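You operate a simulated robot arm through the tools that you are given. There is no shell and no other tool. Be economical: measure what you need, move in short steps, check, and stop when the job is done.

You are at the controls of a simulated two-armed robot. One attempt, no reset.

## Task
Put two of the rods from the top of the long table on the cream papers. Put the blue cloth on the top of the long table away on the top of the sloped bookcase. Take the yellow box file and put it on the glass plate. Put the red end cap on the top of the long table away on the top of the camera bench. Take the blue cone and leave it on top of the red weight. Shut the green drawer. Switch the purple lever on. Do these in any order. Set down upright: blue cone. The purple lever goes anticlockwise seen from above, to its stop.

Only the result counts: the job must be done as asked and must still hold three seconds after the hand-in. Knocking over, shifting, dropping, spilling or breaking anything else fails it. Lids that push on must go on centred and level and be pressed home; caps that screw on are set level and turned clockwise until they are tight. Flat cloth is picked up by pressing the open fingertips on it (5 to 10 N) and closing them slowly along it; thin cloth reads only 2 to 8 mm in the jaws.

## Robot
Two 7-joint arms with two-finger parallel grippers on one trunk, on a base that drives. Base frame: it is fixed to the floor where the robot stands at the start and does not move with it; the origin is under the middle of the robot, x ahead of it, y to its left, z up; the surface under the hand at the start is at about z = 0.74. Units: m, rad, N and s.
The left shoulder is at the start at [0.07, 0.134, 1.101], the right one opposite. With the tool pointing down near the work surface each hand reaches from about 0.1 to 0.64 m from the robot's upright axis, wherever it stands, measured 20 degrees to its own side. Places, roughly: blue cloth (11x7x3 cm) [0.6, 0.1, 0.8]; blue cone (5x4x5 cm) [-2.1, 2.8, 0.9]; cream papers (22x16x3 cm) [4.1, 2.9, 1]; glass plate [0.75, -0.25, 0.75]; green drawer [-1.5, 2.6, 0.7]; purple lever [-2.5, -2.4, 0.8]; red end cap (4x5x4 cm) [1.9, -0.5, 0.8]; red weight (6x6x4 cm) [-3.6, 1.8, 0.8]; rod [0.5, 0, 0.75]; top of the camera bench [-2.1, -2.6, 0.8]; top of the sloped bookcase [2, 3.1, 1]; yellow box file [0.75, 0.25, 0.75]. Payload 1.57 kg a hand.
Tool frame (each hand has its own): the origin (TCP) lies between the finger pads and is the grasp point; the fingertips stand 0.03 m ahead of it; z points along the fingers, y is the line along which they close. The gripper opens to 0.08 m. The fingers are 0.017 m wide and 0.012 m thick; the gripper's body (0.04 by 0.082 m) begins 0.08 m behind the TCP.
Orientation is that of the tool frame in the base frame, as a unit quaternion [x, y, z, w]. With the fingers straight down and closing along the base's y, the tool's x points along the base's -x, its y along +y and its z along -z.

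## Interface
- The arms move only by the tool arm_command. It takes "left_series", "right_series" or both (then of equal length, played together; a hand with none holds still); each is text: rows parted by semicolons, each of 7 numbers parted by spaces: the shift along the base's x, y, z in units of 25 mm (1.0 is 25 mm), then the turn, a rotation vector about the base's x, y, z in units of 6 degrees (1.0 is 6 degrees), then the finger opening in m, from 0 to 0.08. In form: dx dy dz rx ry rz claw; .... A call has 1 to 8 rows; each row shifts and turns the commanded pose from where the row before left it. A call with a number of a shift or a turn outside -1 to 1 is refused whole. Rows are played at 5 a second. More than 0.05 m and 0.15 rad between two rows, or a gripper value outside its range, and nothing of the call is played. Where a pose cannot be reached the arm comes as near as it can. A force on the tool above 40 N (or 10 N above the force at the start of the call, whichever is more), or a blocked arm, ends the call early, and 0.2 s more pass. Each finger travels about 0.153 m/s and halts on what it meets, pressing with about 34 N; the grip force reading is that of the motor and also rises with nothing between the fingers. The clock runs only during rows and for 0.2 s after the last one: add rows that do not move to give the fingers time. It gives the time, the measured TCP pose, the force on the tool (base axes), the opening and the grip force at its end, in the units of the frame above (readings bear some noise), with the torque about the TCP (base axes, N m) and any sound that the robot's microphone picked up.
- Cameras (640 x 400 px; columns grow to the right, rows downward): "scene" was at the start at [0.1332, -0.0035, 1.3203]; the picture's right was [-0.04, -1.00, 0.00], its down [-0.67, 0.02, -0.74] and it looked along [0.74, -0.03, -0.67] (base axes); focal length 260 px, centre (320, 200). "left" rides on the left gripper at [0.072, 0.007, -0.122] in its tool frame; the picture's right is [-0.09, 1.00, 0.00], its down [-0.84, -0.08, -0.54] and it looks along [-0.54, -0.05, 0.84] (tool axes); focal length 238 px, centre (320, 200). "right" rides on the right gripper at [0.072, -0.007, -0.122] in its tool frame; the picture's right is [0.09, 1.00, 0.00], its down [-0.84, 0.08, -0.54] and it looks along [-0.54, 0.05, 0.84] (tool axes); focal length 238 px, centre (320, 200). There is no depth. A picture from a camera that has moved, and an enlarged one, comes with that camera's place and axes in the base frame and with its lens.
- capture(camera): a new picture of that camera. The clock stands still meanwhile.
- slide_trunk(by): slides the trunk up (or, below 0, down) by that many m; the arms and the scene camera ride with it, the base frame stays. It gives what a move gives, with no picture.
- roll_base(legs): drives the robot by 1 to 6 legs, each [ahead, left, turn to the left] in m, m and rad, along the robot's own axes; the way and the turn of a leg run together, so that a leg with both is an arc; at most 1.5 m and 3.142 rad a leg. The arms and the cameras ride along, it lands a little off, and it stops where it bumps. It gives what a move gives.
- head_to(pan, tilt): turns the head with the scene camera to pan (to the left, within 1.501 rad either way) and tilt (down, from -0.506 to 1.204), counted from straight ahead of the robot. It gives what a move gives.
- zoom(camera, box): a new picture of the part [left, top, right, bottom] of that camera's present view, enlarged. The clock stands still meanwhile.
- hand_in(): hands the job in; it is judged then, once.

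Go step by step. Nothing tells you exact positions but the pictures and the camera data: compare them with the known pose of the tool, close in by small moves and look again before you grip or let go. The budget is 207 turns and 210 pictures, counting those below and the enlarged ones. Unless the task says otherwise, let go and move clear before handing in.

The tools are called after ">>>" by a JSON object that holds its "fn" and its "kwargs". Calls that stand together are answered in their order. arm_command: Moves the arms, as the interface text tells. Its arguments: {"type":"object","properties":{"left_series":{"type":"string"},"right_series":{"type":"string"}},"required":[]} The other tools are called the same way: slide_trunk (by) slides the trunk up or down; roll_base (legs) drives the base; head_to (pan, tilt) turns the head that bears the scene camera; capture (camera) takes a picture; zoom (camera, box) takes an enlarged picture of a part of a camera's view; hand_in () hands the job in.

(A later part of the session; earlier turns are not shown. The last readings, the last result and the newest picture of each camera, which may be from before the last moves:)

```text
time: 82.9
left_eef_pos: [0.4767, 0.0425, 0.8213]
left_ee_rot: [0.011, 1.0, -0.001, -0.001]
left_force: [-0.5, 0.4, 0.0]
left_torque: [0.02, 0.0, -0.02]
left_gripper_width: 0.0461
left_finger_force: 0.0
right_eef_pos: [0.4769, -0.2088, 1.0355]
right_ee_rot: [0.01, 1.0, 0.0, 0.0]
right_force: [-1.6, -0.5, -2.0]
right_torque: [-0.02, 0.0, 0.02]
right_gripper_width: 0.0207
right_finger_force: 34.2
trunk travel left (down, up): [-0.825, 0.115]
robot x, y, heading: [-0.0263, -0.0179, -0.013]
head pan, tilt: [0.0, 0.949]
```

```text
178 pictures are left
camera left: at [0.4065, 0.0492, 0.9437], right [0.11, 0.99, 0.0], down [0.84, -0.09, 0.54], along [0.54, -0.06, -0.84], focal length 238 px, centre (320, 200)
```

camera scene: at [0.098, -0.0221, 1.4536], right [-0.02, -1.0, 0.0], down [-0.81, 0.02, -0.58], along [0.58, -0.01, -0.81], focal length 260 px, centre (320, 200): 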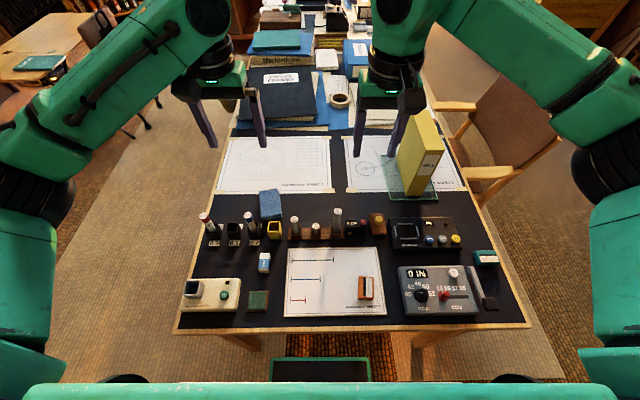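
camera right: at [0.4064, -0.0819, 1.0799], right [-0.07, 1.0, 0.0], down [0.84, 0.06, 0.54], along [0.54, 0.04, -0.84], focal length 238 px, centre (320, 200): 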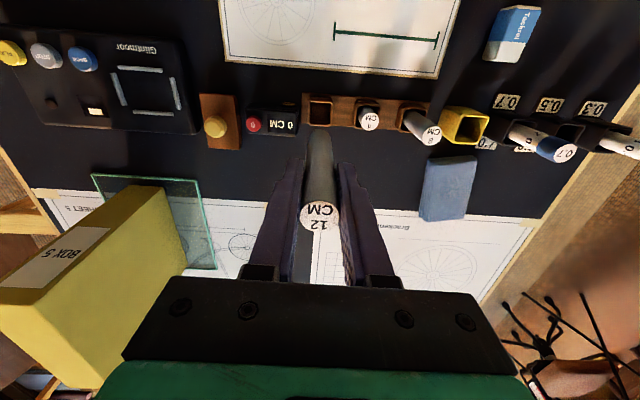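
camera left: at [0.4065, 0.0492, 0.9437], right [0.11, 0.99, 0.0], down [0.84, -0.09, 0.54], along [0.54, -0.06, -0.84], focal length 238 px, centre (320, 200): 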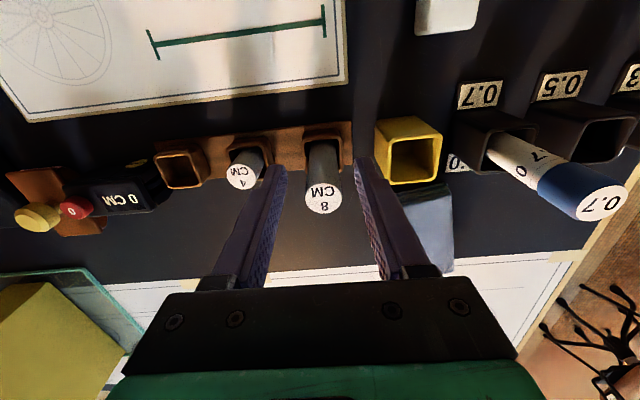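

>>> {"fn": "arm_command", "kwargs": {"left_series": "0 0 0 0 0 0 0.03; 0 0 0 0 0 0 0.008; 0 0 0 0 0 0 0.008; 0 0 0.5 0 0 0 0.008; 0 0 1 0 0 0 0.008; 0 0 1 0 0 0 0.008; 0 0 1 0 0 0 0.008; 0 0 1 0 0 0 0.008"}}

>>> {"fn": "capture", "kwargs": {"camera": "left"}}

```text
time: 84.7
left_eef_pos: [0.477, 0.0431, 0.9352]
left_ee_rot: [0.011, 1.0, -0.001, -0.001]
left_force: [-0.2, -0.3, -1.0]
left_torque: [0.01, -0.03, -0.01]
left_gripper_width: 0.0208
left_finger_force: 34.2
right_eef_pos: [0.4767, -0.2092, 1.0367]
right_ee_rot: [0.01, 1.0, 0.0, 0.0]
right_force: [-0.1, -0.4, -1.1]
right_torque: [-0.05, 0.02, -0.01]
right_gripper_width: 0.0205
right_finger_force: 33.8
trunk travel left (down, up): [-0.825, 0.115]
robot x, y, heading: [-0.0238, -0.0216, -0.021]
head pan, tilt: [0.0, 0.949]
```

```text
177 pictures are left
camera left: at [0.406, 0.0509, 1.0574], right [0.11, 0.99, 0.0], down [0.84, -0.09, 0.54], along [0.54, -0.06, -0.84], focal length 238 px, centre (320, 200)
```

left: 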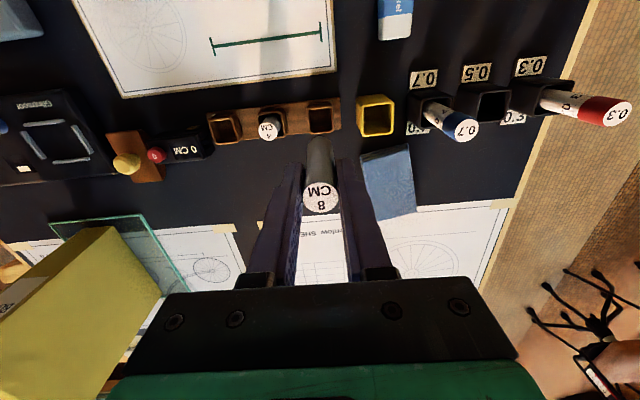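

Both rods are held. I raise the hands, back off and move to the left of the room to survey the way to the cream papers.

>>> {"fn": "arm_command", "kwargs": {"left_series": "-0.5 0.8 0.8 0 0 0 0.008; -0.5 0.8 0.8 0 0 0 0.008; -0.5 0.8 0.8 0 0 0 0.008; -0.5 0.8 0.8 0 0 0 0.008; -0.5 0.8 0.8 0 0 0 0.008", "right_series": "-0.5 0 0.2 0 0 0 0.008; -0.5 0 0.2 0 0 0 0.008; -0.5 0 0.2 0 0 0 0.008; -0.5 0 0.2 0 0 0 0.008; -0.5 0 0.2 0 0 0 0.008"}}

>>> {"fn": "slide_trunk", "kwargs": {"by": 0.11}}

>>> {"fn": "roll_base", "kwargs": {"legs": [[-0.35, 0, 0], [0, 1.2, 0]]}}

>>> {"fn": "head_to", "kwargs": {"pan": 0.3, "tilt": 0.35}}

>>> {"fn": "capture", "kwargs": {"camera": "scene"}}

>>> {"fn": "head_to", "kwargs": {"pan": 1.4, "tilt": 0.35}}

>>> {"fn": "capture", "kwargs": {"camera": "scene"}}

```text
time: 85.9
left_eef_pos: [0.4143, 0.1443, 1.0344]
left_ee_rot: [0.01, 1.0, -0.001, -0.001]
left_force: [-0.4, -0.1, -1.0]
left_torque: [0.01, -0.03, 0.0]
left_gripper_width: 0.0208
left_finger_force: 34.2
right_eef_pos: [0.4142, -0.2083, 1.0644]
right_ee_rot: [0.009, 1.0, 0.0, 0.001]
right_force: [0.1, -0.5, -1.4]
right_torque: [0.03, 0.02, 0.02]
right_gripper_width: 0.0208
right_finger_force: 34.4
trunk travel left (down, up): [-0.825, 0.115]
robot x, y, heading: [-0.0236, -0.0169, -0.021]
head pan, tilt: [0.0, 0.949]
```

```text
time: 87.3
left_eef_pos: [0.4164, 0.143, 1.1437]
left_ee_rot: [0.01, 1.0, -0.001, -0.002]
left_force: [0.0, -0.2, -1.2]
left_torque: [-0.01, -0.03, 0.04]
left_gripper_width: 0.0206
left_finger_force: 34.4
right_eef_pos: [0.4153, -0.2105, 1.1721]
right_ee_rot: [0.01, 1.0, 0.0, 0.0]
right_force: [-0.4, 0.7, -0.5]
right_torque: [0.06, -0.01, -0.02]
right_gripper_width: 0.0204
right_finger_force: 34.7
trunk travel left (down, up): [-0.935, 0.005]
robot x, y, heading: [-0.0254, -0.0196, -0.017]
head pan, tilt: [0.0, 0.949]
```

```text
time: 95.3
left_eef_pos: [0.0889, 1.3541, 1.1443]
left_ee_rot: [0.011, 1.0, -0.001, 0.0]
left_force: [0.4, -0.4, -0.4]
left_torque: [-0.01, -0.02, 0.02]
left_gripper_width: 0.0205
left_finger_force: 33.7
right_eef_pos: [0.0886, 1.0002, 1.1712]
right_ee_rot: [0.009, 1.0, 0.001, -0.001]
right_force: [0.0, 0.0, -0.8]
right_torque: [0.01, 0.01, -0.02]
right_gripper_width: 0.0205
right_finger_force: 34.0
trunk travel left (down, up): [-0.935, 0.005]
robot x, y, heading: [-0.35, 1.1913, -0.02]
head pan, tilt: [0.0, 0.949]
```

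```text
time: 96.3
left_eef_pos: [0.0888, 1.3533, 1.144]
left_ee_rot: [0.01, 1.0, -0.001, -0.001]
left_force: [0.3, -0.2, -0.9]
left_torque: [-0.01, 0.02, 0.02]
left_gripper_width: 0.02
left_finger_force: 34.2
right_eef_pos: [0.0884, 1.0012, 1.1726]
right_ee_rot: [0.01, 1.0, 0.0, -0.001]
right_force: [-0.5, -0.5, -1.5]
right_torque: [0.0, -0.03, -0.02]
right_gripper_width: 0.0205
right_finger_force: 33.8
trunk travel left (down, up): [-0.935, 0.005]
robot x, y, heading: [-0.3547, 1.1967, -0.019]
head pan, tilt: [0.3, 0.351]
```

```text
176 pictures are left
camera scene: at [-0.2122, 1.216, 1.6146], right [0.28, -0.96, 0.0], down [-0.33, -0.1, -0.94], along [0.9, 0.26, -0.34], focal length 260 px, centre (320, 200)
```

scene: 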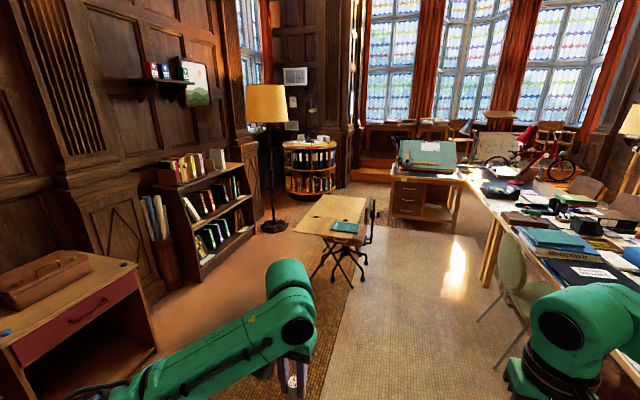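

```text
time: 97.6
left_eef_pos: [0.0894, 1.3537, 1.1442]
left_ee_rot: [0.01, 1.0, -0.001, -0.001]
left_force: [0.0, -0.3, 0.0]
left_torque: [0.0, -0.01, 0.0]
left_gripper_width: 0.0207
left_finger_force: 33.9
right_eef_pos: [0.0874, 1.0008, 1.1719]
right_ee_rot: [0.01, 1.0, 0.0, 0.0]
right_force: [-0.3, -0.6, -0.9]
right_torque: [0.0, 0.02, -0.01]
right_gripper_width: 0.0207
right_finger_force: 34.3
trunk travel left (down, up): [-0.935, 0.005]
robot x, y, heading: [-0.3529, 1.1927, -0.019]
head pan, tilt: [1.4, 0.351]
```

```text
175 pictures are left
camera scene: at [-0.2839, 1.2815, 1.6148], right [0.98, -0.19, 0.0], down [-0.07, -0.34, -0.94], along [0.18, 0.92, -0.34], focal length 260 px, centre (320, 200)
```

scene: 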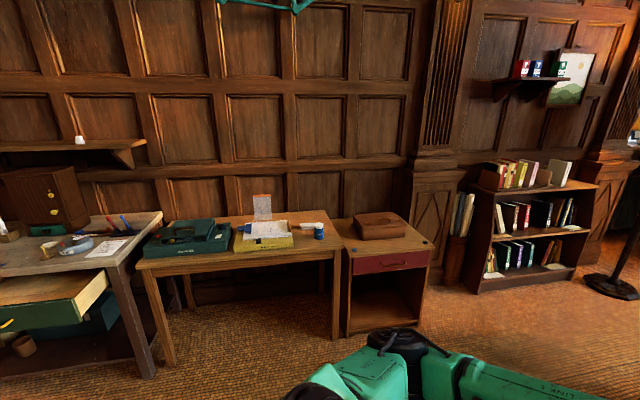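

The revolving bookcase with papers is far ahead-left; a clear aisle runs between the long table's chair and the small desk at y≈0.9. I drive down that aisle and look again.

>>> {"fn": "roll_base", "kwargs": {"legs": [[0, -0.28, 0.02], [1.5, 0, 0], [1.4, 0, 0]]}}

>>> {"fn": "head_to", "kwargs": {"pan": 0.7, "tilt": 0.4}}

>>> {"fn": "capture", "kwargs": {"camera": "scene"}}

```text
time: 113.1
left_eef_pos: [2.9656, 1.1148, 1.1442]
left_ee_rot: [-0.003, 1.0, -0.001, 0.0]
left_force: [-1.0, -0.9, 0.0]
left_torque: [0.02, 0.0, 0.01]
left_gripper_width: 0.0201
left_finger_force: 34.0
right_eef_pos: [2.9745, 0.7616, 1.1736]
right_ee_rot: [-0.003, 1.0, 0.001, 0.001]
right_force: [-0.2, 0.4, -1.0]
right_torque: [0.02, -0.03, -0.02]
right_gripper_width: 0.0207
right_finger_force: 34.0
trunk travel left (down, up): [-0.935, 0.005]
robot x, y, heading: [2.5287, 0.94, 0.007]
head pan, tilt: [1.4, 0.351]
```

```text
time: 114.2
left_eef_pos: [2.9668, 1.1149, 1.1443]
left_ee_rot: [-0.003, 1.0, -0.001, -0.001]
left_force: [0.2, -0.8, -0.3]
left_torque: [0.01, 0.01, -0.02]
left_gripper_width: 0.0199
left_finger_force: 34.1
right_eef_pos: [2.9754, 0.7632, 1.1733]
right_ee_rot: [-0.003, 1.0, 0.001, 0.0]
right_force: [0.3, -0.8, -1.6]
right_torque: [0.01, -0.01, 0.0]
right_gripper_width: 0.0205
right_finger_force: 34.2
trunk travel left (down, up): [-0.935, 0.005]
robot x, y, heading: [2.529, 0.9428, 0.003]
head pan, tilt: [0.7, 0.4]
```

```text
174 pictures are left
camera scene: at [2.6504, 1.0012, 1.6102], right [0.65, -0.76, 0.0], down [-0.3, -0.25, -0.92], along [0.7, 0.6, -0.39], focal length 260 px, centre (320, 200)
```

scene: 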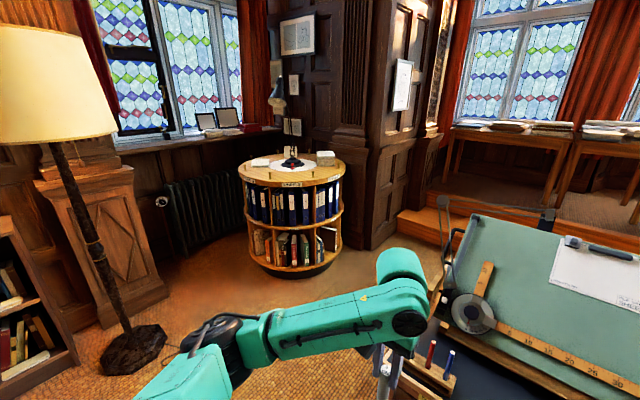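

>>> {"fn": "zoom", "kwargs": {"camera": "scene", "box": [220, 130, 370, 220]}}

```text
4.27 times, centred on (295, 175) of scene
camera zoom: at [2.6504, 1.0012, 1.6102], right [0.65, -0.76, 0.0], down [-0.3, -0.25, -0.92], along [0.7, 0.6, -0.39], focal length 1109 px, centre (427, 307)
```

zoom: 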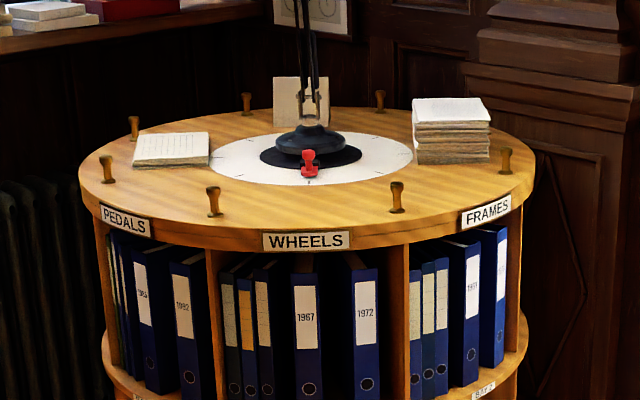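

The cream papers are the notepad stack at about (4.05, 2.92) on the revolving case, ringed by little knobs. I move around the drafting desk and closer, then look again.

>>> {"fn": "roll_base", "kwargs": {"legs": [[0.1, 0.55, 0], [0.4, 0.6, 0], [0.25, 0.45, 0.3]]}}

>>> {"fn": "head_to", "kwargs": {"pan": 0.15, "tilt": 0.65}}

>>> {"fn": "capture", "kwargs": {"camera": "scene"}}

```text
time: 123.4
left_eef_pos: [3.5603, 2.8487, 1.1437]
left_ee_rot: [-0.162, 0.987, 0.0, -0.002]
left_force: [-0.1, 0.0, -0.2]
left_torque: [-0.01, 0.05, 0.01]
left_gripper_width: 0.02
left_finger_force: 34.2
right_eef_pos: [3.681, 2.5154, 1.1727]
right_ee_rot: [-0.163, 0.987, 0.001, 0.001]
right_force: [-1.0, -0.1, -0.9]
right_torque: [0.03, -0.01, -0.03]
right_gripper_width: 0.0205
right_finger_force: 34.5
trunk travel left (down, up): [-0.935, 0.005]
robot x, y, heading: [3.2033, 2.5467, 0.332]
head pan, tilt: [0.7, 0.4]
stopped in leg 3: the robot was blocked; the commanded pose is now the measured one
```

```text
time: 124.4
left_eef_pos: [3.5614, 2.8505, 1.1424]
left_ee_rot: [-0.162, 0.987, -0.001, -0.002]
left_force: [-0.4, 0.2, -0.9]
left_torque: [0.0, -0.02, -0.03]
left_gripper_width: 0.0199
left_finger_force: 33.5
right_eef_pos: [3.6809, 2.5186, 1.1722]
right_ee_rot: [-0.163, 0.987, 0.0, 0.001]
right_force: [0.2, -0.2, -1.4]
right_torque: [0.0, -0.01, 0.01]
right_gripper_width: 0.0207
right_finger_force: 33.6
trunk travel left (down, up): [-0.935, 0.005]
robot x, y, heading: [3.2004, 2.5457, 0.327]
head pan, tilt: [0.15, 0.649]
```

```text
172 pictures are left
camera scene: at [3.3263, 2.603, 1.5877], right [0.46, -0.89, 0.0], down [-0.54, -0.28, -0.8], along [0.71, 0.37, -0.6], focal length 260 px, centre (320, 200)
```

scene: 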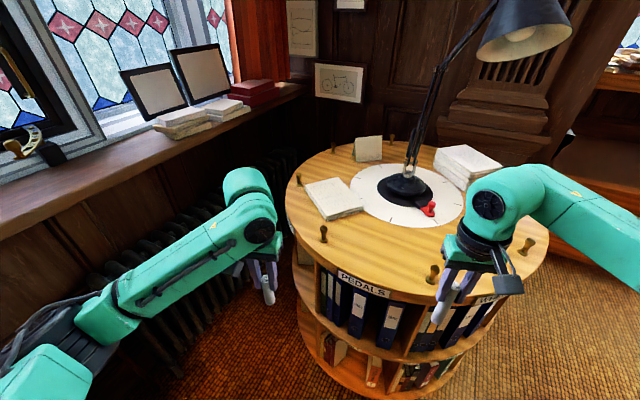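

The base stopped against something (probably the floor lamp's foot), so I move away from it towards the case and check the lamp afterwards.

>>> {"fn": "roll_base", "kwargs": {"legs": [[0.27, 0, 0]]}}

>>> {"fn": "capture", "kwargs": {"camera": "scene"}}

>>> {"fn": "head_to", "kwargs": {"pan": 1.5, "tilt": 0.4}}

>>> {"fn": "capture", "kwargs": {"camera": "scene"}}

>>> {"fn": "capture", "kwargs": {"camera": "left"}}

```text
time: 126.3
left_eef_pos: [3.8138, 2.937, 1.1448]
left_ee_rot: [-0.164, 0.987, -0.001, 0.0]
left_force: [-1.0, -0.7, -1.5]
left_torque: [0.01, -0.03, 0.01]
left_gripper_width: 0.02
left_finger_force: 34.4
right_eef_pos: [3.9337, 2.6046, 1.1729]
right_ee_rot: [-0.164, 0.986, 0.0, 0.002]
right_force: [0.1, -0.7, -1.9]
right_torque: [-0.02, 0.01, -0.01]
right_gripper_width: 0.0208
right_finger_force: 34.8
trunk travel left (down, up): [-0.935, 0.005]
robot x, y, heading: [3.4555, 2.632, 0.33]
head pan, tilt: [0.15, 0.649]
```

```text
171 pictures are left
camera scene: at [3.5785, 2.6894, 1.588], right [0.46, -0.89, 0.0], down [-0.53, -0.28, -0.8], along [0.71, 0.37, -0.6], focal length 260 px, centre (320, 200)
```

scene: 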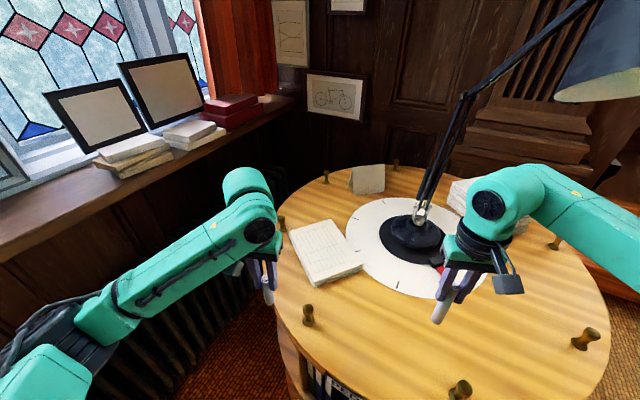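

```text
time: 127.8
left_eef_pos: [3.8165, 2.9385, 1.1417]
left_ee_rot: [-0.163, 0.987, -0.001, -0.001]
left_force: [-0.1, -0.2, -0.2]
left_torque: [-0.01, 0.0, 0.05]
left_gripper_width: 0.0199
left_finger_force: 34.3
right_eef_pos: [3.9374, 2.6061, 1.1724]
right_ee_rot: [-0.164, 0.986, 0.0, 0.0]
right_force: [0.4, -0.4, -1.9]
right_torque: [-0.01, 0.01, 0.02]
right_gripper_width: 0.0204
right_finger_force: 34.0
trunk travel left (down, up): [-0.935, 0.005]
robot x, y, heading: [3.4545, 2.6341, 0.333]
head pan, tilt: [1.499, 0.4]
```

```text
170 pictures are left
camera scene: at [3.4816, 2.74, 1.6102], right [0.97, 0.26, 0.0], down [0.1, -0.38, -0.92], along [-0.24, 0.89, -0.39], focal length 260 px, centre (320, 200)
```

scene: 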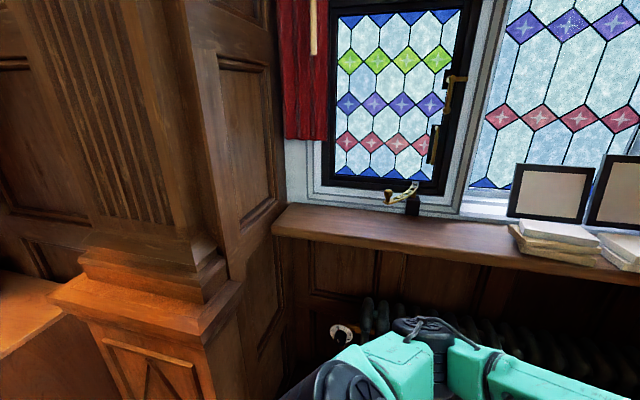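

```text
169 pictures are left
camera left: at [3.7463, 2.9208, 1.2655], right [-0.23, 0.97, 0.0], down [0.82, 0.2, 0.54], along [0.52, 0.12, -0.84], focal length 238 px, centre (320, 200)
```

left: 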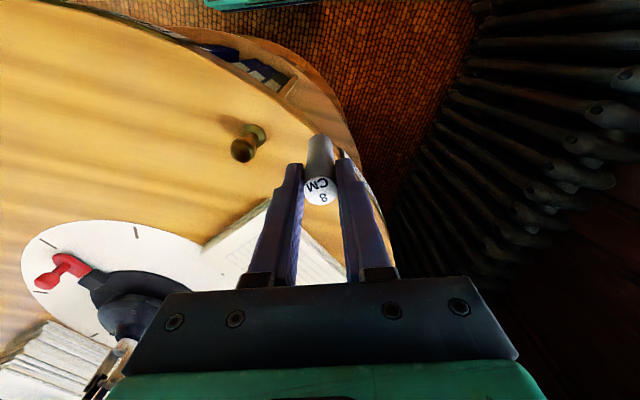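

The notepad is centred at about (4.066, 2.936). I shift the base a bit closer and left so both hands can reach it.

>>> {"fn": "roll_base", "kwargs": {"legs": [[0.14, 0.12, 0]]}}

>>> {"fn": "head_to", "kwargs": {"pan": 0.1, "tilt": 0.75}}

>>> {"fn": "capture", "kwargs": {"camera": "scene"}}

```text
time: 129.2
left_eef_pos: [3.8909, 3.0584, 1.1431]
left_ee_rot: [-0.156, 0.988, 0.001, -0.003]
left_force: [1.0, -0.7, 0.0]
left_torque: [0.01, 0.07, 0.0]
left_gripper_width: 0.02
left_finger_force: 33.5
right_eef_pos: [4.0076, 2.7244, 1.1715]
right_ee_rot: [-0.158, 0.988, 0.001, -0.001]
right_force: [0.2, -0.2, -1.5]
right_torque: [0.0, 0.05, 0.01]
right_gripper_width: 0.0205
right_finger_force: 34.1
trunk travel left (down, up): [-0.935, 0.005]
robot x, y, heading: [3.5264, 2.7634, 0.319]
head pan, tilt: [1.499, 0.4]
stopped in leg 1: the robot was blocked; the commanded pose is now the measured one
```

```text
time: 130.7
left_eef_pos: [3.8878, 3.0619, 1.144]
left_ee_rot: [-0.156, 0.988, -0.001, -0.002]
left_force: [0.4, 1.3, -0.4]
left_torque: [0.04, 0.03, 0.0]
left_gripper_width: 0.0201
left_finger_force: 33.5
right_eef_pos: [4.0044, 2.7285, 1.1731]
right_ee_rot: [-0.158, 0.987, -0.001, 0.0]
right_force: [-0.2, 0.4, -0.9]
right_torque: [0.02, 0.0, -0.02]
right_gripper_width: 0.0206
right_finger_force: 33.8
trunk travel left (down, up): [-0.935, 0.005]
robot x, y, heading: [3.5268, 2.7597, 0.316]
head pan, tilt: [0.099, 0.75]
```

```text
168 pictures are left
camera scene: at [3.6494, 2.8126, 1.5791], right [0.41, -0.91, 0.0], down [-0.62, -0.28, -0.73], along [0.67, 0.3, -0.68], focal length 260 px, centre (320, 200)
```

scene: 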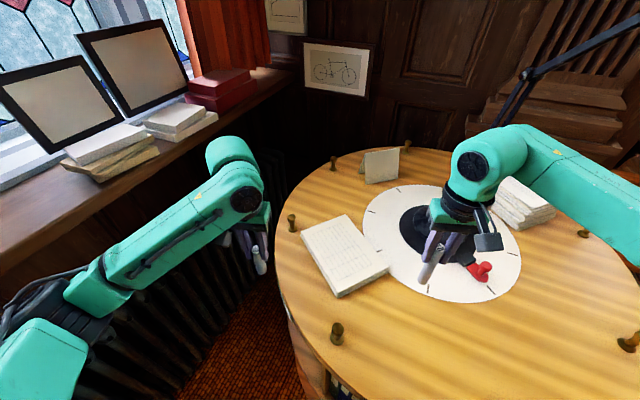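

>>> {"fn": "arm_command", "kwargs": {"left_series": "0.98 -0.48 0 0 0 0 0.008; 0.98 -0.48 0 0 0 0 0.008; 0.98 -0.48 0 0 0 0 0.008; 0.98 -0.48 0 0 0 0 0.008; 0.98 -0.48 0 0 0 0 0.008; 0.98 -0.48 0 0 0 0 0.008; 0.98 -0.48 0 0 0 0 0.008; 0.98 -0.48 0 0 0 0 0.008"}}

>>> {"fn": "capture", "kwargs": {"camera": "scene"}}

>>> {"fn": "capture", "kwargs": {"camera": "left"}}

```text
time: 132.5
left_eef_pos: [4.0789, 2.9641, 1.1424]
left_ee_rot: [-0.154, 0.988, 0.0, -0.001]
left_force: [0.2, 0.2, -1.6]
left_torque: [0.0, 0.02, 0.01]
left_gripper_width: 0.0202
left_finger_force: 33.6
left hand out of reach, approached as far as the arm can: row 8
right_eef_pos: [4.0054, 2.7253, 1.1723]
right_ee_rot: [-0.156, 0.988, 0.001, 0.0]
right_force: [-0.8, -0.5, -1.4]
right_torque: [0.05, 0.01, 0.02]
right_gripper_width: 0.0202
right_finger_force: 33.3
trunk travel left (down, up): [-0.935, 0.005]
robot x, y, heading: [3.5239, 2.7635, 0.321]
head pan, tilt: [0.099, 0.75]
```

```text
167 pictures are left
camera scene: at [3.6507, 2.808, 1.579], right [0.41, -0.91, 0.0], down [-0.62, -0.27, -0.73], along [0.67, 0.3, -0.68], focal length 260 px, centre (320, 200)
```

scene: 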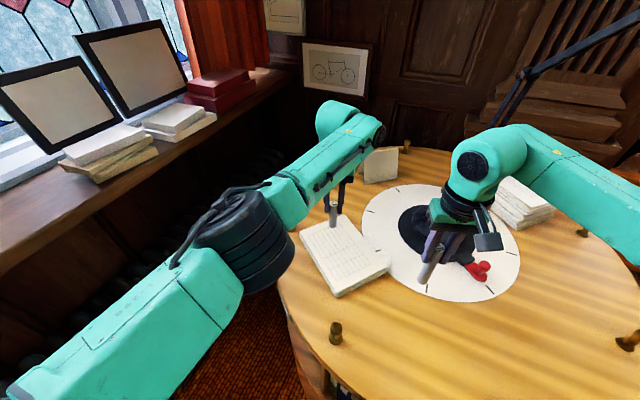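

```text
166 pictures are left
camera left: at [4.0095, 2.9471, 1.2648], right [-0.22, 0.98, 0.0], down [0.82, 0.18, 0.54], along [0.53, 0.12, -0.84], focal length 238 px, centre (320, 200)
```

left: 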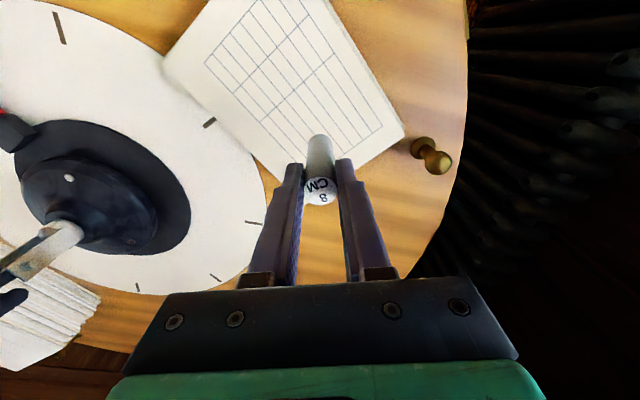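

The rod is above the papers, slightly near the far edge; I pull back 2 cm and descend gently.

>>> {"fn": "arm_command", "kwargs": {"left_series": "-0.4 -0.1 -0.6 0 0 0 0.008; -0.4 -0.1 -0.6 0 0 0 0.008; 0 0 -0.5 0 0 0 0.008; 0 0 -0.3 0 0 0 0.008; 0 0 -0.2 0 0 0 0.008; 0 0 0 0 0 0 0.008"}}

>>> {"fn": "capture", "kwargs": {"camera": "left"}}

>>> {"fn": "zoom", "kwargs": {"camera": "scene", "box": [260, 150, 460, 310]}}

```text
time: 133.9
left_eef_pos: [4.0585, 2.9614, 1.0878]
left_ee_rot: [-0.157, 0.988, -0.001, -0.002]
left_force: [0.2, 0.3, -0.5]
left_torque: [0.01, 0.01, -0.01]
left_gripper_width: 0.02
left_finger_force: 33.8
right_eef_pos: [4.0042, 2.7268, 1.1715]
right_ee_rot: [-0.158, 0.987, 0.0, 0.0]
right_force: [-0.1, -1.2, -0.8]
right_torque: [0.0, 0.01, 0.03]
right_gripper_width: 0.0208
right_finger_force: 33.5
trunk travel left (down, up): [-0.935, 0.005]
robot x, y, heading: [3.5245, 2.7626, 0.323]
head pan, tilt: [0.099, 0.75]
```

```text
165 pictures are left
camera left: at [3.9891, 2.9445, 1.2097], right [-0.22, 0.98, 0.0], down [0.82, 0.19, 0.54], along [0.53, 0.12, -0.84], focal length 238 px, centre (320, 200)
```

left: 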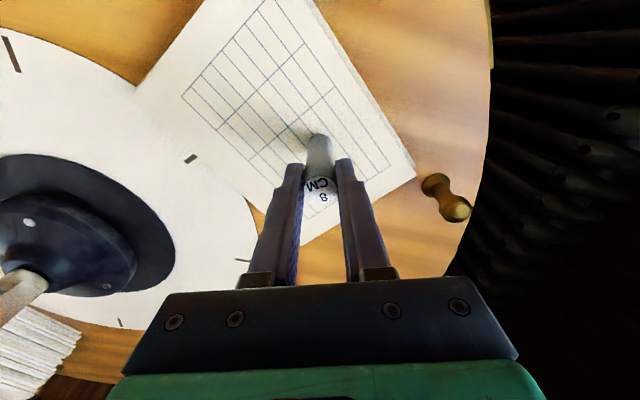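

```text
2.50 times, centred on (360, 230) of scene
camera zoom: at [3.6493, 2.8112, 1.5791], right [0.41, -0.91, 0.0], down [-0.62, -0.28, -0.73], along [0.67, 0.3, -0.68], focal length 650 px, centre (220, 125)
```

zoom: 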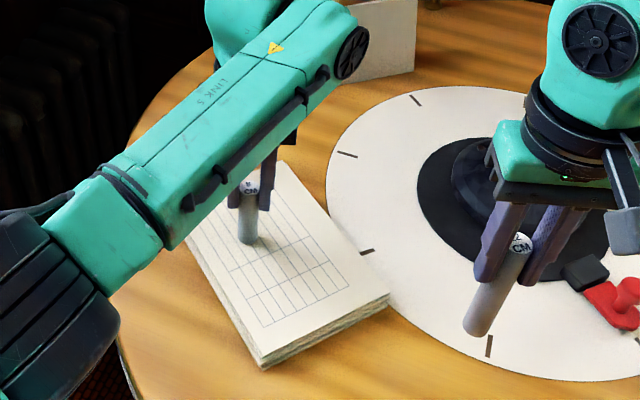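

>>> {"fn": "arm_command", "kwargs": {"left_series": "0 0 -0.12 0 0 0 0.008; 0 0 -0.12 0 0 0 0.008; 0 0 -0.12 0 0 0 0.008; 0 0 0 0 0 0 0.008"}}

```text
time: 134.9
left_eef_pos: [4.0561, 2.9591, 1.0857]
left_ee_rot: [-0.157, 0.988, -0.001, 0.003]
left_force: [2.9, 2.4, 31.7]
left_torque: [0.25, -0.34, 0.0]
left_gripper_width: 0.0201
left_finger_force: 33.7
right_eef_pos: [4.0001, 2.7266, 1.1748]
right_ee_rot: [-0.158, 0.988, 0.001, 0.002]
right_force: [0.3, 0.8, -1.0]
right_torque: [-0.03, 0.01, 0.02]
right_gripper_width: 0.021
right_finger_force: 33.7
trunk travel left (down, up): [-0.935, 0.005]
robot x, y, heading: [3.5253, 2.7595, 0.316]
head pan, tilt: [0.099, 0.75]
```

Contact; I back off the excess pressure, release and rise.

>>> {"fn": "arm_command", "kwargs": {"left_series": "0 0 0.2 0 0 0 0.008; 0 0 0 0 0 0 0.008"}}

```text
time: 135.5
left_eef_pos: [4.056, 2.9591, 1.0865]
left_ee_rot: [-0.157, 0.988, -0.002, -0.001]
left_force: [1.8, -1.4, 18.3]
left_torque: [0.0, -0.25, -0.01]
left_gripper_width: 0.0205
left_finger_force: 34.3
right_eef_pos: [4.0029, 2.727, 1.1734]
right_ee_rot: [-0.158, 0.987, 0.001, 0.001]
right_force: [-0.2, -0.6, -1.0]
right_torque: [-0.01, 0.02, -0.02]
right_gripper_width: 0.0206
right_finger_force: 34.3
trunk travel left (down, up): [-0.935, 0.005]
robot x, y, heading: [3.5244, 2.7618, 0.315]
head pan, tilt: [0.099, 0.75]
```

>>> {"fn": "arm_command", "kwargs": {"left_series": "0 0 0.16 0 0 0 0.008; 0 0 0 0 0 0 0.008; 0 0 0 0 0 0 0.024; 0 0 0 0 0 0 0.04; 0 0 0 0 0 0 0.05; 0 0 0.6 0 0 0 0.05; 0 0 1 0 0 0 0.05; 0 0 1 0 0 0 0.05"}}

>>> {"fn": "zoom", "kwargs": {"camera": "scene", "box": [260, 150, 460, 310]}}

```text
time: 137.3
left_eef_pos: [4.059, 2.9594, 1.1546]
left_ee_rot: [-0.157, 0.988, -0.001, -0.001]
left_force: [-0.6, -0.5, -0.2]
left_torque: [-0.01, 0.01, 0.0]
left_gripper_width: 0.0499
left_finger_force: 0.1
right_eef_pos: [4.0036, 2.728, 1.1723]
right_ee_rot: [-0.157, 0.988, 0.0, 0.0]
right_force: [0.8, -0.3, -0.6]
right_torque: [0.01, 0.0, -0.01]
right_gripper_width: 0.0204
right_finger_force: 33.7
trunk travel left (down, up): [-0.935, 0.005]
robot x, y, heading: [3.5265, 2.7618, 0.317]
head pan, tilt: [0.099, 0.75]
```

```text
2.50 times, centred on (360, 230) of scene
camera zoom: at [3.649, 2.8112, 1.5791], right [0.41, -0.91, 0.0], down [-0.62, -0.28, -0.73], along [0.67, 0.3, -0.68], focal length 650 px, centre (220, 125)
```

zoom: 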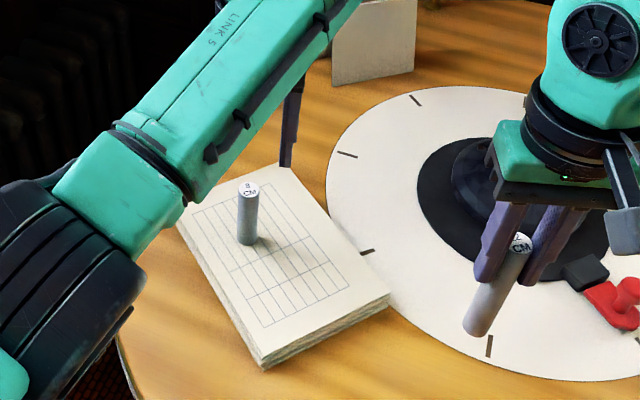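

>>> {"fn": "arm_command", "kwargs": {"left_series": "-0.3 0.6 0.6 0 0 0 0.05; -0.8 0.6 0.2 0 0 0 0.05; -0.8 0.6 0 0 0 0 0.05; -0.8 0.6 0 0 0 0 0.05; -0.8 0.6 0 0 0 0 0.05; -0.8 0.6 0 0 0 0 0.05; -0.8 0.6 0 0 0 0 0.05; 0 0 0 0 0 0 0.05", "right_series": "0 0 0 0 0 0 0.008; 0 0.5 0 0 0 0 0.008; 0 0.9 0 0 0 0 0.008; 0 1 0 0 0 0 0.008; 0 1 0 0 0 0 0.008; 0 1 0 0 0 0 0.008; 0 1 0 0 0 0 0.008; 0 1 0 0 0 0 0.008"}}

>>> {"fn": "capture", "kwargs": {"camera": "right"}}

>>> {"fn": "zoom", "kwargs": {"camera": "scene", "box": [260, 150, 460, 310]}}

```text
time: 139.1
left_eef_pos: [3.9324, 3.0669, 1.1747]
left_ee_rot: [-0.156, 0.988, -0.001, -0.001]
left_force: [-0.3, -0.4, -0.2]
left_torque: [-0.05, 0.03, -0.03]
left_gripper_width: 0.05
left_finger_force: 0.0
right_eef_pos: [4.0058, 2.8883, 1.1727]
right_ee_rot: [-0.157, 0.988, -0.001, 0.0]
right_force: [-0.4, -0.4, -0.7]
right_torque: [-0.04, -0.02, 0.02]
right_gripper_width: 0.0207
right_finger_force: 33.9
trunk travel left (down, up): [-0.935, 0.005]
robot x, y, heading: [3.5243, 2.7619, 0.313]
head pan, tilt: [0.099, 0.75]
```

```text
162 pictures are left
camera right: at [3.938, 2.8596, 1.2954], right [-0.4, 0.92, 0.0], down [0.77, 0.33, 0.54], along [0.5, 0.21, -0.84], focal length 238 px, centre (320, 200)
```

right: 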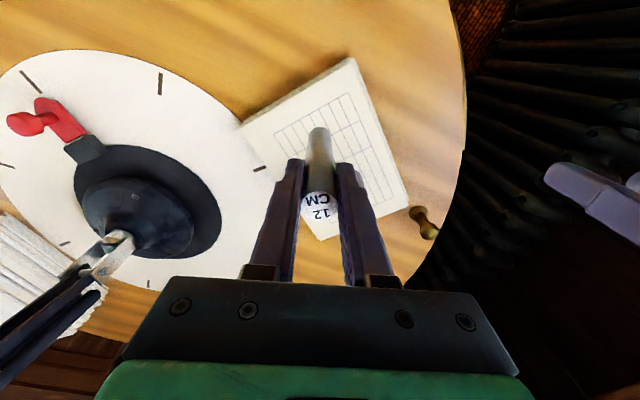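

```text
2.50 times, centred on (360, 230) of scene
camera zoom: at [3.6494, 2.8132, 1.579], right [0.41, -0.91, 0.0], down [-0.62, -0.28, -0.73], along [0.67, 0.3, -0.68], focal length 650 px, centre (220, 125)
```

zoom: 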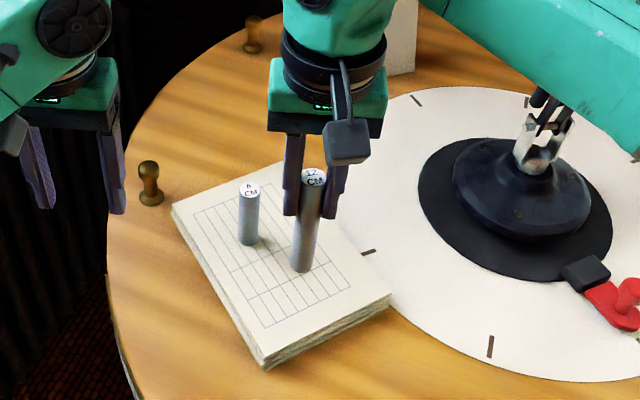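

>>> {"fn": "arm_command", "kwargs": {"right_series": "0 0 -0.7 0 0 0 0.008; 0 0 -0.7 0 0 0 0.008; 0 0 -0.5 0 0 0 0.008; 0 0 -0.2 0 0 0 0.008; 0 0 0 0 0 0 0.008"}}

>>> {"fn": "zoom", "kwargs": {"camera": "scene", "box": [260, 150, 460, 310]}}

```text
time: 140.3
left_eef_pos: [3.9325, 3.066, 1.1756]
left_ee_rot: [-0.156, 0.988, -0.001, -0.001]
left_force: [-0.3, -0.2, 0.1]
left_torque: [0.01, 0.0, 0.02]
left_gripper_width: 0.0501
left_finger_force: 0.1
right_eef_pos: [4.0047, 2.8879, 1.1196]
right_ee_rot: [-0.157, 0.988, 0.001, 0.0]
right_force: [0.1, 0.1, -0.6]
right_torque: [0.0, 0.0, 0.05]
right_gripper_width: 0.0206
right_finger_force: 34.1
trunk travel left (down, up): [-0.935, 0.005]
robot x, y, heading: [3.5265, 2.7595, 0.32]
head pan, tilt: [0.099, 0.75]
```

```text
2.50 times, centred on (360, 230) of scene
camera zoom: at [3.6492, 2.812, 1.5791], right [0.41, -0.91, 0.0], down [-0.62, -0.28, -0.73], along [0.67, 0.3, -0.68], focal length 650 px, centre (220, 125)
```

zoom: 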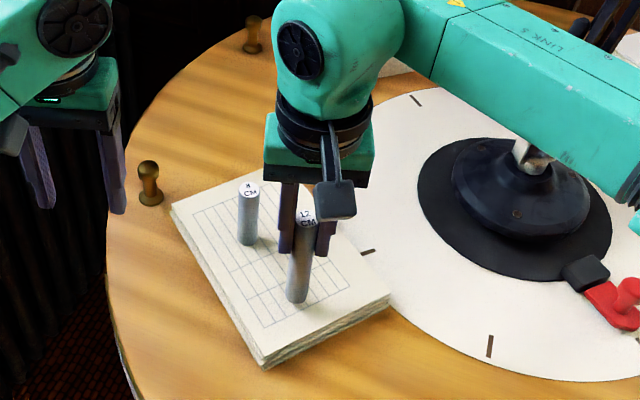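

>>> {"fn": "arm_command", "kwargs": {"right_series": "0 0 -0.12 0 0 0 0.008; 0 0 -0.12 0 0 0 0.008; 0 0 0 0 0 0 0.008"}}

```text
time: 141.1
left_eef_pos: [3.9321, 3.0654, 1.176]
left_ee_rot: [-0.156, 0.988, -0.001, -0.001]
left_force: [-0.6, 0.2, 1.4]
left_torque: [-0.04, 0.0, 0.01]
left_gripper_width: 0.05
left_finger_force: 0.0
right_eef_pos: [4.0039, 2.8877, 1.1126]
right_ee_rot: [-0.156, 0.988, 0.0, -0.001]
right_force: [0.1, 1.0, -2.3]
right_torque: [-0.02, 0.0, 0.03]
right_gripper_width: 0.0207
right_finger_force: 34.0
trunk travel left (down, up): [-0.935, 0.005]
robot x, y, heading: [3.5249, 2.7628, 0.321]
head pan, tilt: [0.099, 0.75]
```

>>> {"fn": "arm_command", "kwargs": {"right_series": "0 0 -0.1 0 0 0 0.008; 0 0 0 0 0 0 0.008"}}

```text
time: 141.7
left_eef_pos: [3.931, 3.065, 1.1739]
left_ee_rot: [-0.156, 0.988, -0.001, -0.002]
left_force: [-0.5, -0.1, -0.1]
left_torque: [0.01, 0.02, 0.01]
left_gripper_width: 0.0502
left_finger_force: 0.1
right_eef_pos: [4.005, 2.8863, 1.1114]
right_ee_rot: [-0.158, 0.988, 0.0, 0.0]
right_force: [-0.3, 1.0, -2.1]
right_torque: [-0.04, 0.01, -0.01]
right_gripper_width: 0.0206
right_finger_force: 34.2
trunk travel left (down, up): [-0.935, 0.005]
robot x, y, heading: [3.5244, 2.7656, 0.324]
head pan, tilt: [0.099, 0.75]
```

>>> {"fn": "arm_command", "kwargs": {"right_series": "0 0 -0.1 0 0 0 0.008; 0 0 0 0 0 0 0.008"}}

```text
time: 142.3
left_eef_pos: [3.9309, 3.0658, 1.1769]
left_ee_rot: [-0.156, 0.988, -0.001, -0.001]
left_force: [-0.3, -0.1, 1.0]
left_torque: [0.01, -0.04, -0.03]
left_gripper_width: 0.05
left_finger_force: 0.0
right_eef_pos: [4.0038, 2.888, 1.1095]
right_ee_rot: [-0.158, 0.988, 0.001, 0.002]
right_force: [2.6, 0.6, 10.7]
right_torque: [-0.03, -0.23, 0.02]
right_gripper_width: 0.0207
right_finger_force: 33.9
trunk travel left (down, up): [-0.935, 0.005]
robot x, y, heading: [3.5234, 2.7618, 0.324]
head pan, tilt: [0.099, 0.75]
```

Contact at about 10 N; release and rise.

>>> {"fn": "arm_command", "kwargs": {"right_series": "0 0 0.06 0 0 0 0.008; 0 0 0 0 0 0 0.024; 0 0 0 0 0 0 0.04; 0 0 0 0 0 0 0.045; 0 0 0.6 0 0 0 0.045; 0 0 1 0 0 0 0.045; 0 0 1 0 0 0 0.045; 0 0 1 0 0 0 0.045"}}

>>> {"fn": "zoom", "kwargs": {"camera": "scene", "box": [260, 150, 460, 310]}}

```text
time: 144.1
left_eef_pos: [3.9312, 3.0657, 1.1757]
left_ee_rot: [-0.156, 0.988, -0.002, -0.001]
left_force: [1.0, 0.5, 0.9]
left_torque: [0.03, -0.01, 0.0]
left_gripper_width: 0.0501
left_finger_force: 0.0
right_eef_pos: [4.0042, 2.8892, 1.2009]
right_ee_rot: [-0.158, 0.987, -0.001, -0.001]
right_force: [-0.6, -0.1, 1.0]
right_torque: [0.0, -0.01, 0.02]
right_gripper_width: 0.0449
right_finger_force: 0.0
trunk travel left (down, up): [-0.935, 0.005]
robot x, y, heading: [3.5263, 2.7622, 0.313]
head pan, tilt: [0.099, 0.75]
```

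```text
2.50 times, centred on (360, 230) of scene
camera zoom: at [3.6485, 2.812, 1.5791], right [0.41, -0.91, 0.0], down [-0.62, -0.28, -0.73], along [0.67, 0.3, -0.68], focal length 650 px, centre (220, 125)
```

zoom: 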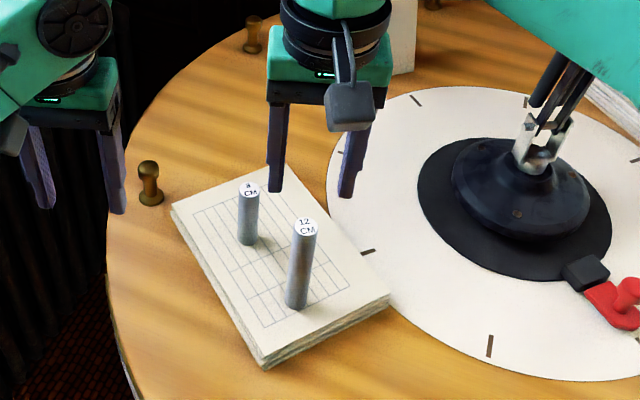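

Both rods stand on the papers. I raise and retract the right hand, back the base away, and check the floor lamp.

>>> {"fn": "arm_command", "kwargs": {"right_series": "0 0 1 0 0 0 0.045; 0 0 1 0 0 0 0.045; -0.9 -0.3 0.2 0 0 0 0.045; -0.9 -0.6 0 0 0 0 0.045; -0.9 -0.9 0 0 0 0 0.045; -0.9 -0.9 0 0 0 0 0.045; -0.5 -0.9 0 0 0 0 0.045", "left_series": "0 0 0.8 0 0 0 0.05; -0.5 -0.3 0.5 0 0 0 0.05; -0.9 -0.5 0 0 0 0 0.05; -0.9 -0.5 0 0 0 0 0.05; -0.5 0 0 0 0 0 0.05; 0 0 0 0 0 0 0.05; 0 0 0 0 0 0 0.05"}}

>>> {"fn": "roll_base", "kwargs": {"legs": [[-0.12, -0.4, 0], [0, -0.5, 0]]}}

>>> {"fn": "head_to", "kwargs": {"pan": 1.5, "tilt": 0.5}}

>>> {"fn": "capture", "kwargs": {"camera": "scene"}}

```text
time: 145.7
left_eef_pos: [3.8611, 3.032, 1.2064]
left_ee_rot: [-0.157, 0.988, 0.0, -0.001]
left_force: [0.5, -0.3, -0.3]
left_torque: [-0.01, 0.04, -0.03]
left_gripper_width: 0.0501
left_finger_force: 0.0
right_eef_pos: [3.9013, 2.7964, 1.2555]
right_ee_rot: [-0.157, 0.988, 0.002, 0.001]
right_force: [0.7, 0.0, -1.4]
right_torque: [0.02, -0.02, 0.0]
right_gripper_width: 0.0452
right_finger_force: 0.1
trunk travel left (down, up): [-0.935, 0.005]
robot x, y, heading: [3.5269, 2.7639, 0.314]
head pan, tilt: [0.099, 0.75]
```

```text
time: 150.8
left_eef_pos: [4.0316, 2.144, 1.2065]
left_ee_rot: [-0.162, 0.987, -0.002, -0.002]
left_force: [0.3, 0.5, -0.3]
left_torque: [0.0, 0.01, -0.01]
left_gripper_width: 0.0501
left_finger_force: 0.1
right_eef_pos: [4.0747, 1.9079, 1.2562]
right_ee_rot: [-0.164, 0.986, -0.001, 0.0]
right_force: [-0.8, 0.2, -0.8]
right_torque: [-0.02, 0.01, -0.02]
right_gripper_width: 0.0447
right_finger_force: 0.2
trunk travel left (down, up): [-0.935, 0.005]
robot x, y, heading: [3.697, 1.865, 0.328]
head pan, tilt: [0.099, 0.75]
```

```text
time: 152.4
left_eef_pos: [4.0308, 2.1418, 1.2068]
left_ee_rot: [-0.162, 0.987, -0.002, -0.001]
left_force: [0.1, -0.2, 0.4]
left_torque: [0.02, 0.02, 0.07]
left_gripper_width: 0.05
left_finger_force: 0.0
right_eef_pos: [4.0754, 1.9063, 1.255]
right_ee_rot: [-0.163, 0.987, 0.001, 0.0]
right_force: [-0.4, -1.1, 0.4]
right_torque: [0.03, -0.02, 0.02]
right_gripper_width: 0.0449
right_finger_force: 0.1
trunk travel left (down, up): [-0.935, 0.005]
robot x, y, heading: [3.7003, 1.8645, 0.329]
head pan, tilt: [1.499, 0.499]
```

```text
158 pictures are left
camera scene: at [3.7227, 1.9701, 1.6011], right [0.97, 0.25, 0.0], down [0.12, -0.46, -0.88], along [-0.22, 0.85, -0.48], focal length 260 px, centre (320, 200)
```

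scene: 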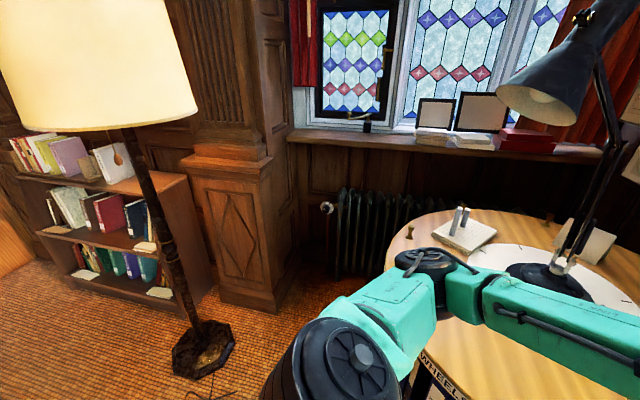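

Lamp and rods stand fine. I return along the aisle to the front of the long table to fetch the blue cloth.

>>> {"fn": "roll_base", "kwargs": {"legs": [[0, 0, -0.329], [-0.85, -0.45, 0], [-0.35, -0.48, 0], [-1.45, 0, 0], [-1.4, 0, 0], [0, -0.9, 0]]}}

>>> {"fn": "head_to", "kwargs": {"pan": 0, "tilt": 0.9}}

>>> {"fn": "capture", "kwargs": {"camera": "scene"}}

```text
time: 179.1
left_eef_pos: [0.0661, 0.1879, 1.2066]
left_ee_rot: [0.014, 1.0, -0.001, -0.001]
left_force: [-0.9, -0.6, 1.0]
left_torque: [0.0, 0.0, 0.0]
left_gripper_width: 0.0497
left_finger_force: 0.0
right_eef_pos: [0.0262, -0.0472, 1.2561]
right_ee_rot: [0.013, 1.0, -0.001, 0.0]
right_force: [-0.4, -0.2, -0.3]
right_torque: [-0.01, 0.01, -0.01]
right_gripper_width: 0.045
right_finger_force: 0.1
trunk travel left (down, up): [-0.935, 0.005]
robot x, y, heading: [-0.3403, 0.0472, -0.025]
head pan, tilt: [1.499, 0.499]
```

```text
time: 180.7
left_eef_pos: [0.0673, 0.1882, 1.2067]
left_ee_rot: [0.013, 1.0, -0.001, -0.002]
left_force: [0.2, -0.1, 0.3]
left_torque: [0.02, -0.02, -0.01]
left_gripper_width: 0.0499
left_finger_force: 0.1
right_eef_pos: [0.0272, -0.0497, 1.2557]
right_ee_rot: [0.012, 1.0, 0.0, 0.0]
right_force: [0.1, -0.2, 0.5]
right_torque: [0.03, -0.02, -0.02]
right_gripper_width: 0.0449
right_finger_force: 0.1
trunk travel left (down, up): [-0.935, 0.005]
robot x, y, heading: [-0.342, 0.0423, -0.02]
head pan, tilt: [0.0, 0.901]
```

```text
157 pictures are left
camera scene: at [-0.2156, 0.0406, 1.5672], right [-0.02, -1.0, 0.0], down [-0.78, 0.02, -0.62], along [0.62, -0.01, -0.78], focal length 260 px, centre (320, 200)
```

scene: 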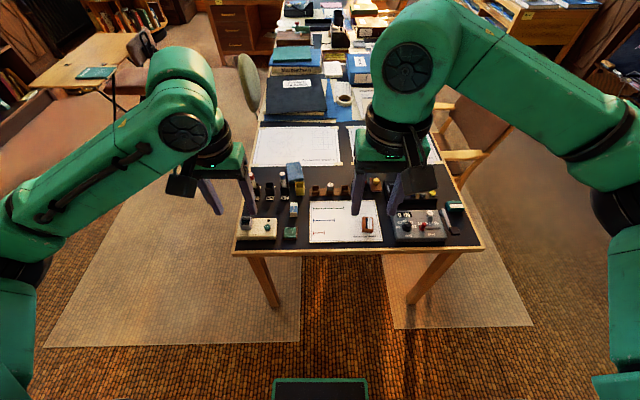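

>>> {"fn": "roll_base", "kwargs": {"legs": [[0.34, -0.09, 0.02]]}}

>>> {"fn": "slide_trunk", "kwargs": {"by": -0.2}}

>>> {"fn": "capture", "kwargs": {"camera": "left"}}

```text
time: 183.0
left_eef_pos: [0.4042, 0.0982, 1.2082]
left_ee_rot: [0.005, 1.0, -0.001, -0.001]
left_force: [-0.8, 0.4, 0.0]
left_torque: [-0.06, -0.05, -0.02]
left_gripper_width: 0.0498
left_finger_force: 0.0
right_eef_pos: [0.3672, -0.1387, 1.2565]
right_ee_rot: [0.005, 1.0, 0.0, 0.001]
right_force: [0.5, 0.5, -0.1]
right_torque: [0.0, 0.0, -0.01]
right_gripper_width: 0.0451
right_finger_force: 0.1
trunk travel left (down, up): [-0.935, 0.005]
robot x, y, heading: [0.0002, -0.0538, -0.011]
head pan, tilt: [0.0, 0.901]
```

```text
time: 185.1
left_eef_pos: [0.4064, 0.097, 1.0071]
left_ee_rot: [0.005, 1.0, -0.002, -0.001]
left_force: [0.6, 0.1, 0.5]
left_torque: [0.01, 0.03, 0.0]
left_gripper_width: 0.0499
left_finger_force: 0.1
right_eef_pos: [0.3698, -0.1391, 1.0545]
right_ee_rot: [0.005, 1.0, 0.0, 0.001]
right_force: [0.0, 1.2, 0.2]
right_torque: [-0.01, -0.02, 0.02]
right_gripper_width: 0.045
right_finger_force: 0.0
trunk travel left (down, up): [-0.735, 0.205]
robot x, y, heading: [0.0028, -0.0506, -0.016]
head pan, tilt: [0.0, 0.901]
```

```text
156 pictures are left
camera left: at [0.3345, 0.1036, 1.129], right [0.1, 0.99, 0.0], down [0.84, -0.09, 0.54], along [0.54, -0.06, -0.84], focal length 238 px, centre (320, 200)
```

left: 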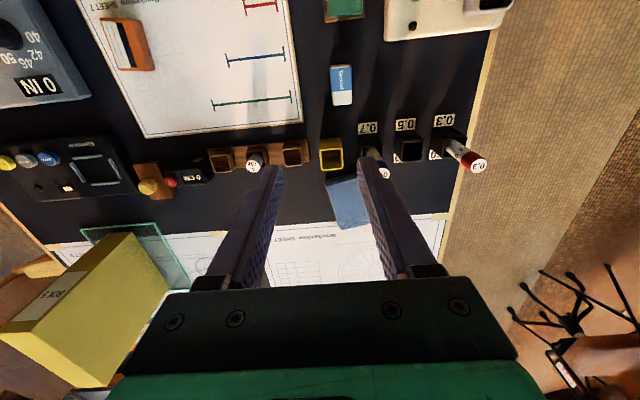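

>>> {"fn": "arm_command", "kwargs": {"left_series": "0.86 0.15 0 0 0 0 0.07; 0.86 0.15 0 0 0 0 0.08; 0.86 0.15 0 0 0 0 0.08; 0.86 0.15 0 0 0 0 0.08; 0.86 0.15 -0.5 0 0 0 0.08; 0.86 0.15 -0.5 0 0 0 0.08; 0.86 0.15 -0.6 0 0 0 0.08; 0.7 0.1 -0.8 0 0 0 0.08"}}

>>> {"fn": "capture", "kwargs": {"camera": "left"}}

>>> {"fn": "zoom", "kwargs": {"camera": "scene", "box": [200, 100, 400, 300]}}

```text
time: 186.9
left_eef_pos: [0.5739, 0.1263, 0.9457]
left_ee_rot: [0.005, 1.0, -0.001, -0.002]
left_force: [-0.2, 0.0, -0.4]
left_torque: [0.02, -0.02, 0.03]
left_gripper_width: 0.0802
left_finger_force: 0.0
right_eef_pos: [0.3696, -0.1394, 1.0553]
right_ee_rot: [0.005, 1.0, 0.001, -0.001]
right_force: [-0.2, 0.1, 0.4]
right_torque: [0.02, -0.01, -0.01]
right_gripper_width: 0.0448
right_finger_force: 0.0
trunk travel left (down, up): [-0.735, 0.205]
robot x, y, heading: [0.0027, -0.0503, -0.005]
head pan, tilt: [0.0, 0.901]
```

```text
155 pictures are left
camera left: at [0.5031, 0.1324, 1.0688], right [0.1, 0.99, 0.0], down [0.84, -0.09, 0.54], along [0.54, -0.06, -0.84], focal length 238 px, centre (320, 200)
```

left: 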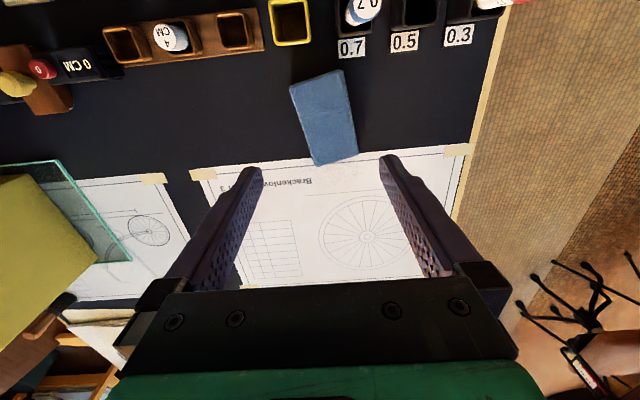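

```text
2.00 times, centred on (300, 200) of scene
camera zoom: at [0.127, -0.0543, 1.3671], right [-0.01, -1.0, 0.0], down [-0.78, 0.01, -0.62], along [0.62, 0.0, -0.78], focal length 520 px, centre (360, 200)
```

zoom: 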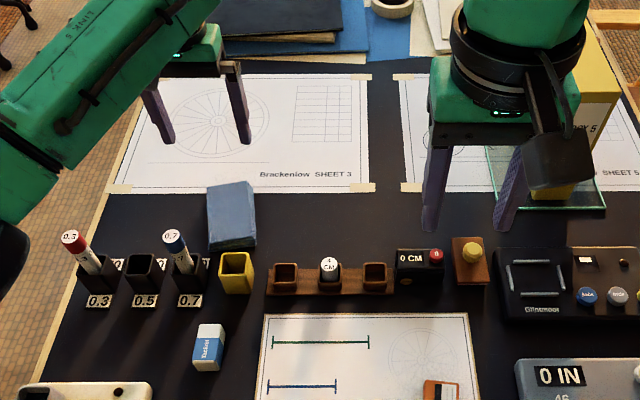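

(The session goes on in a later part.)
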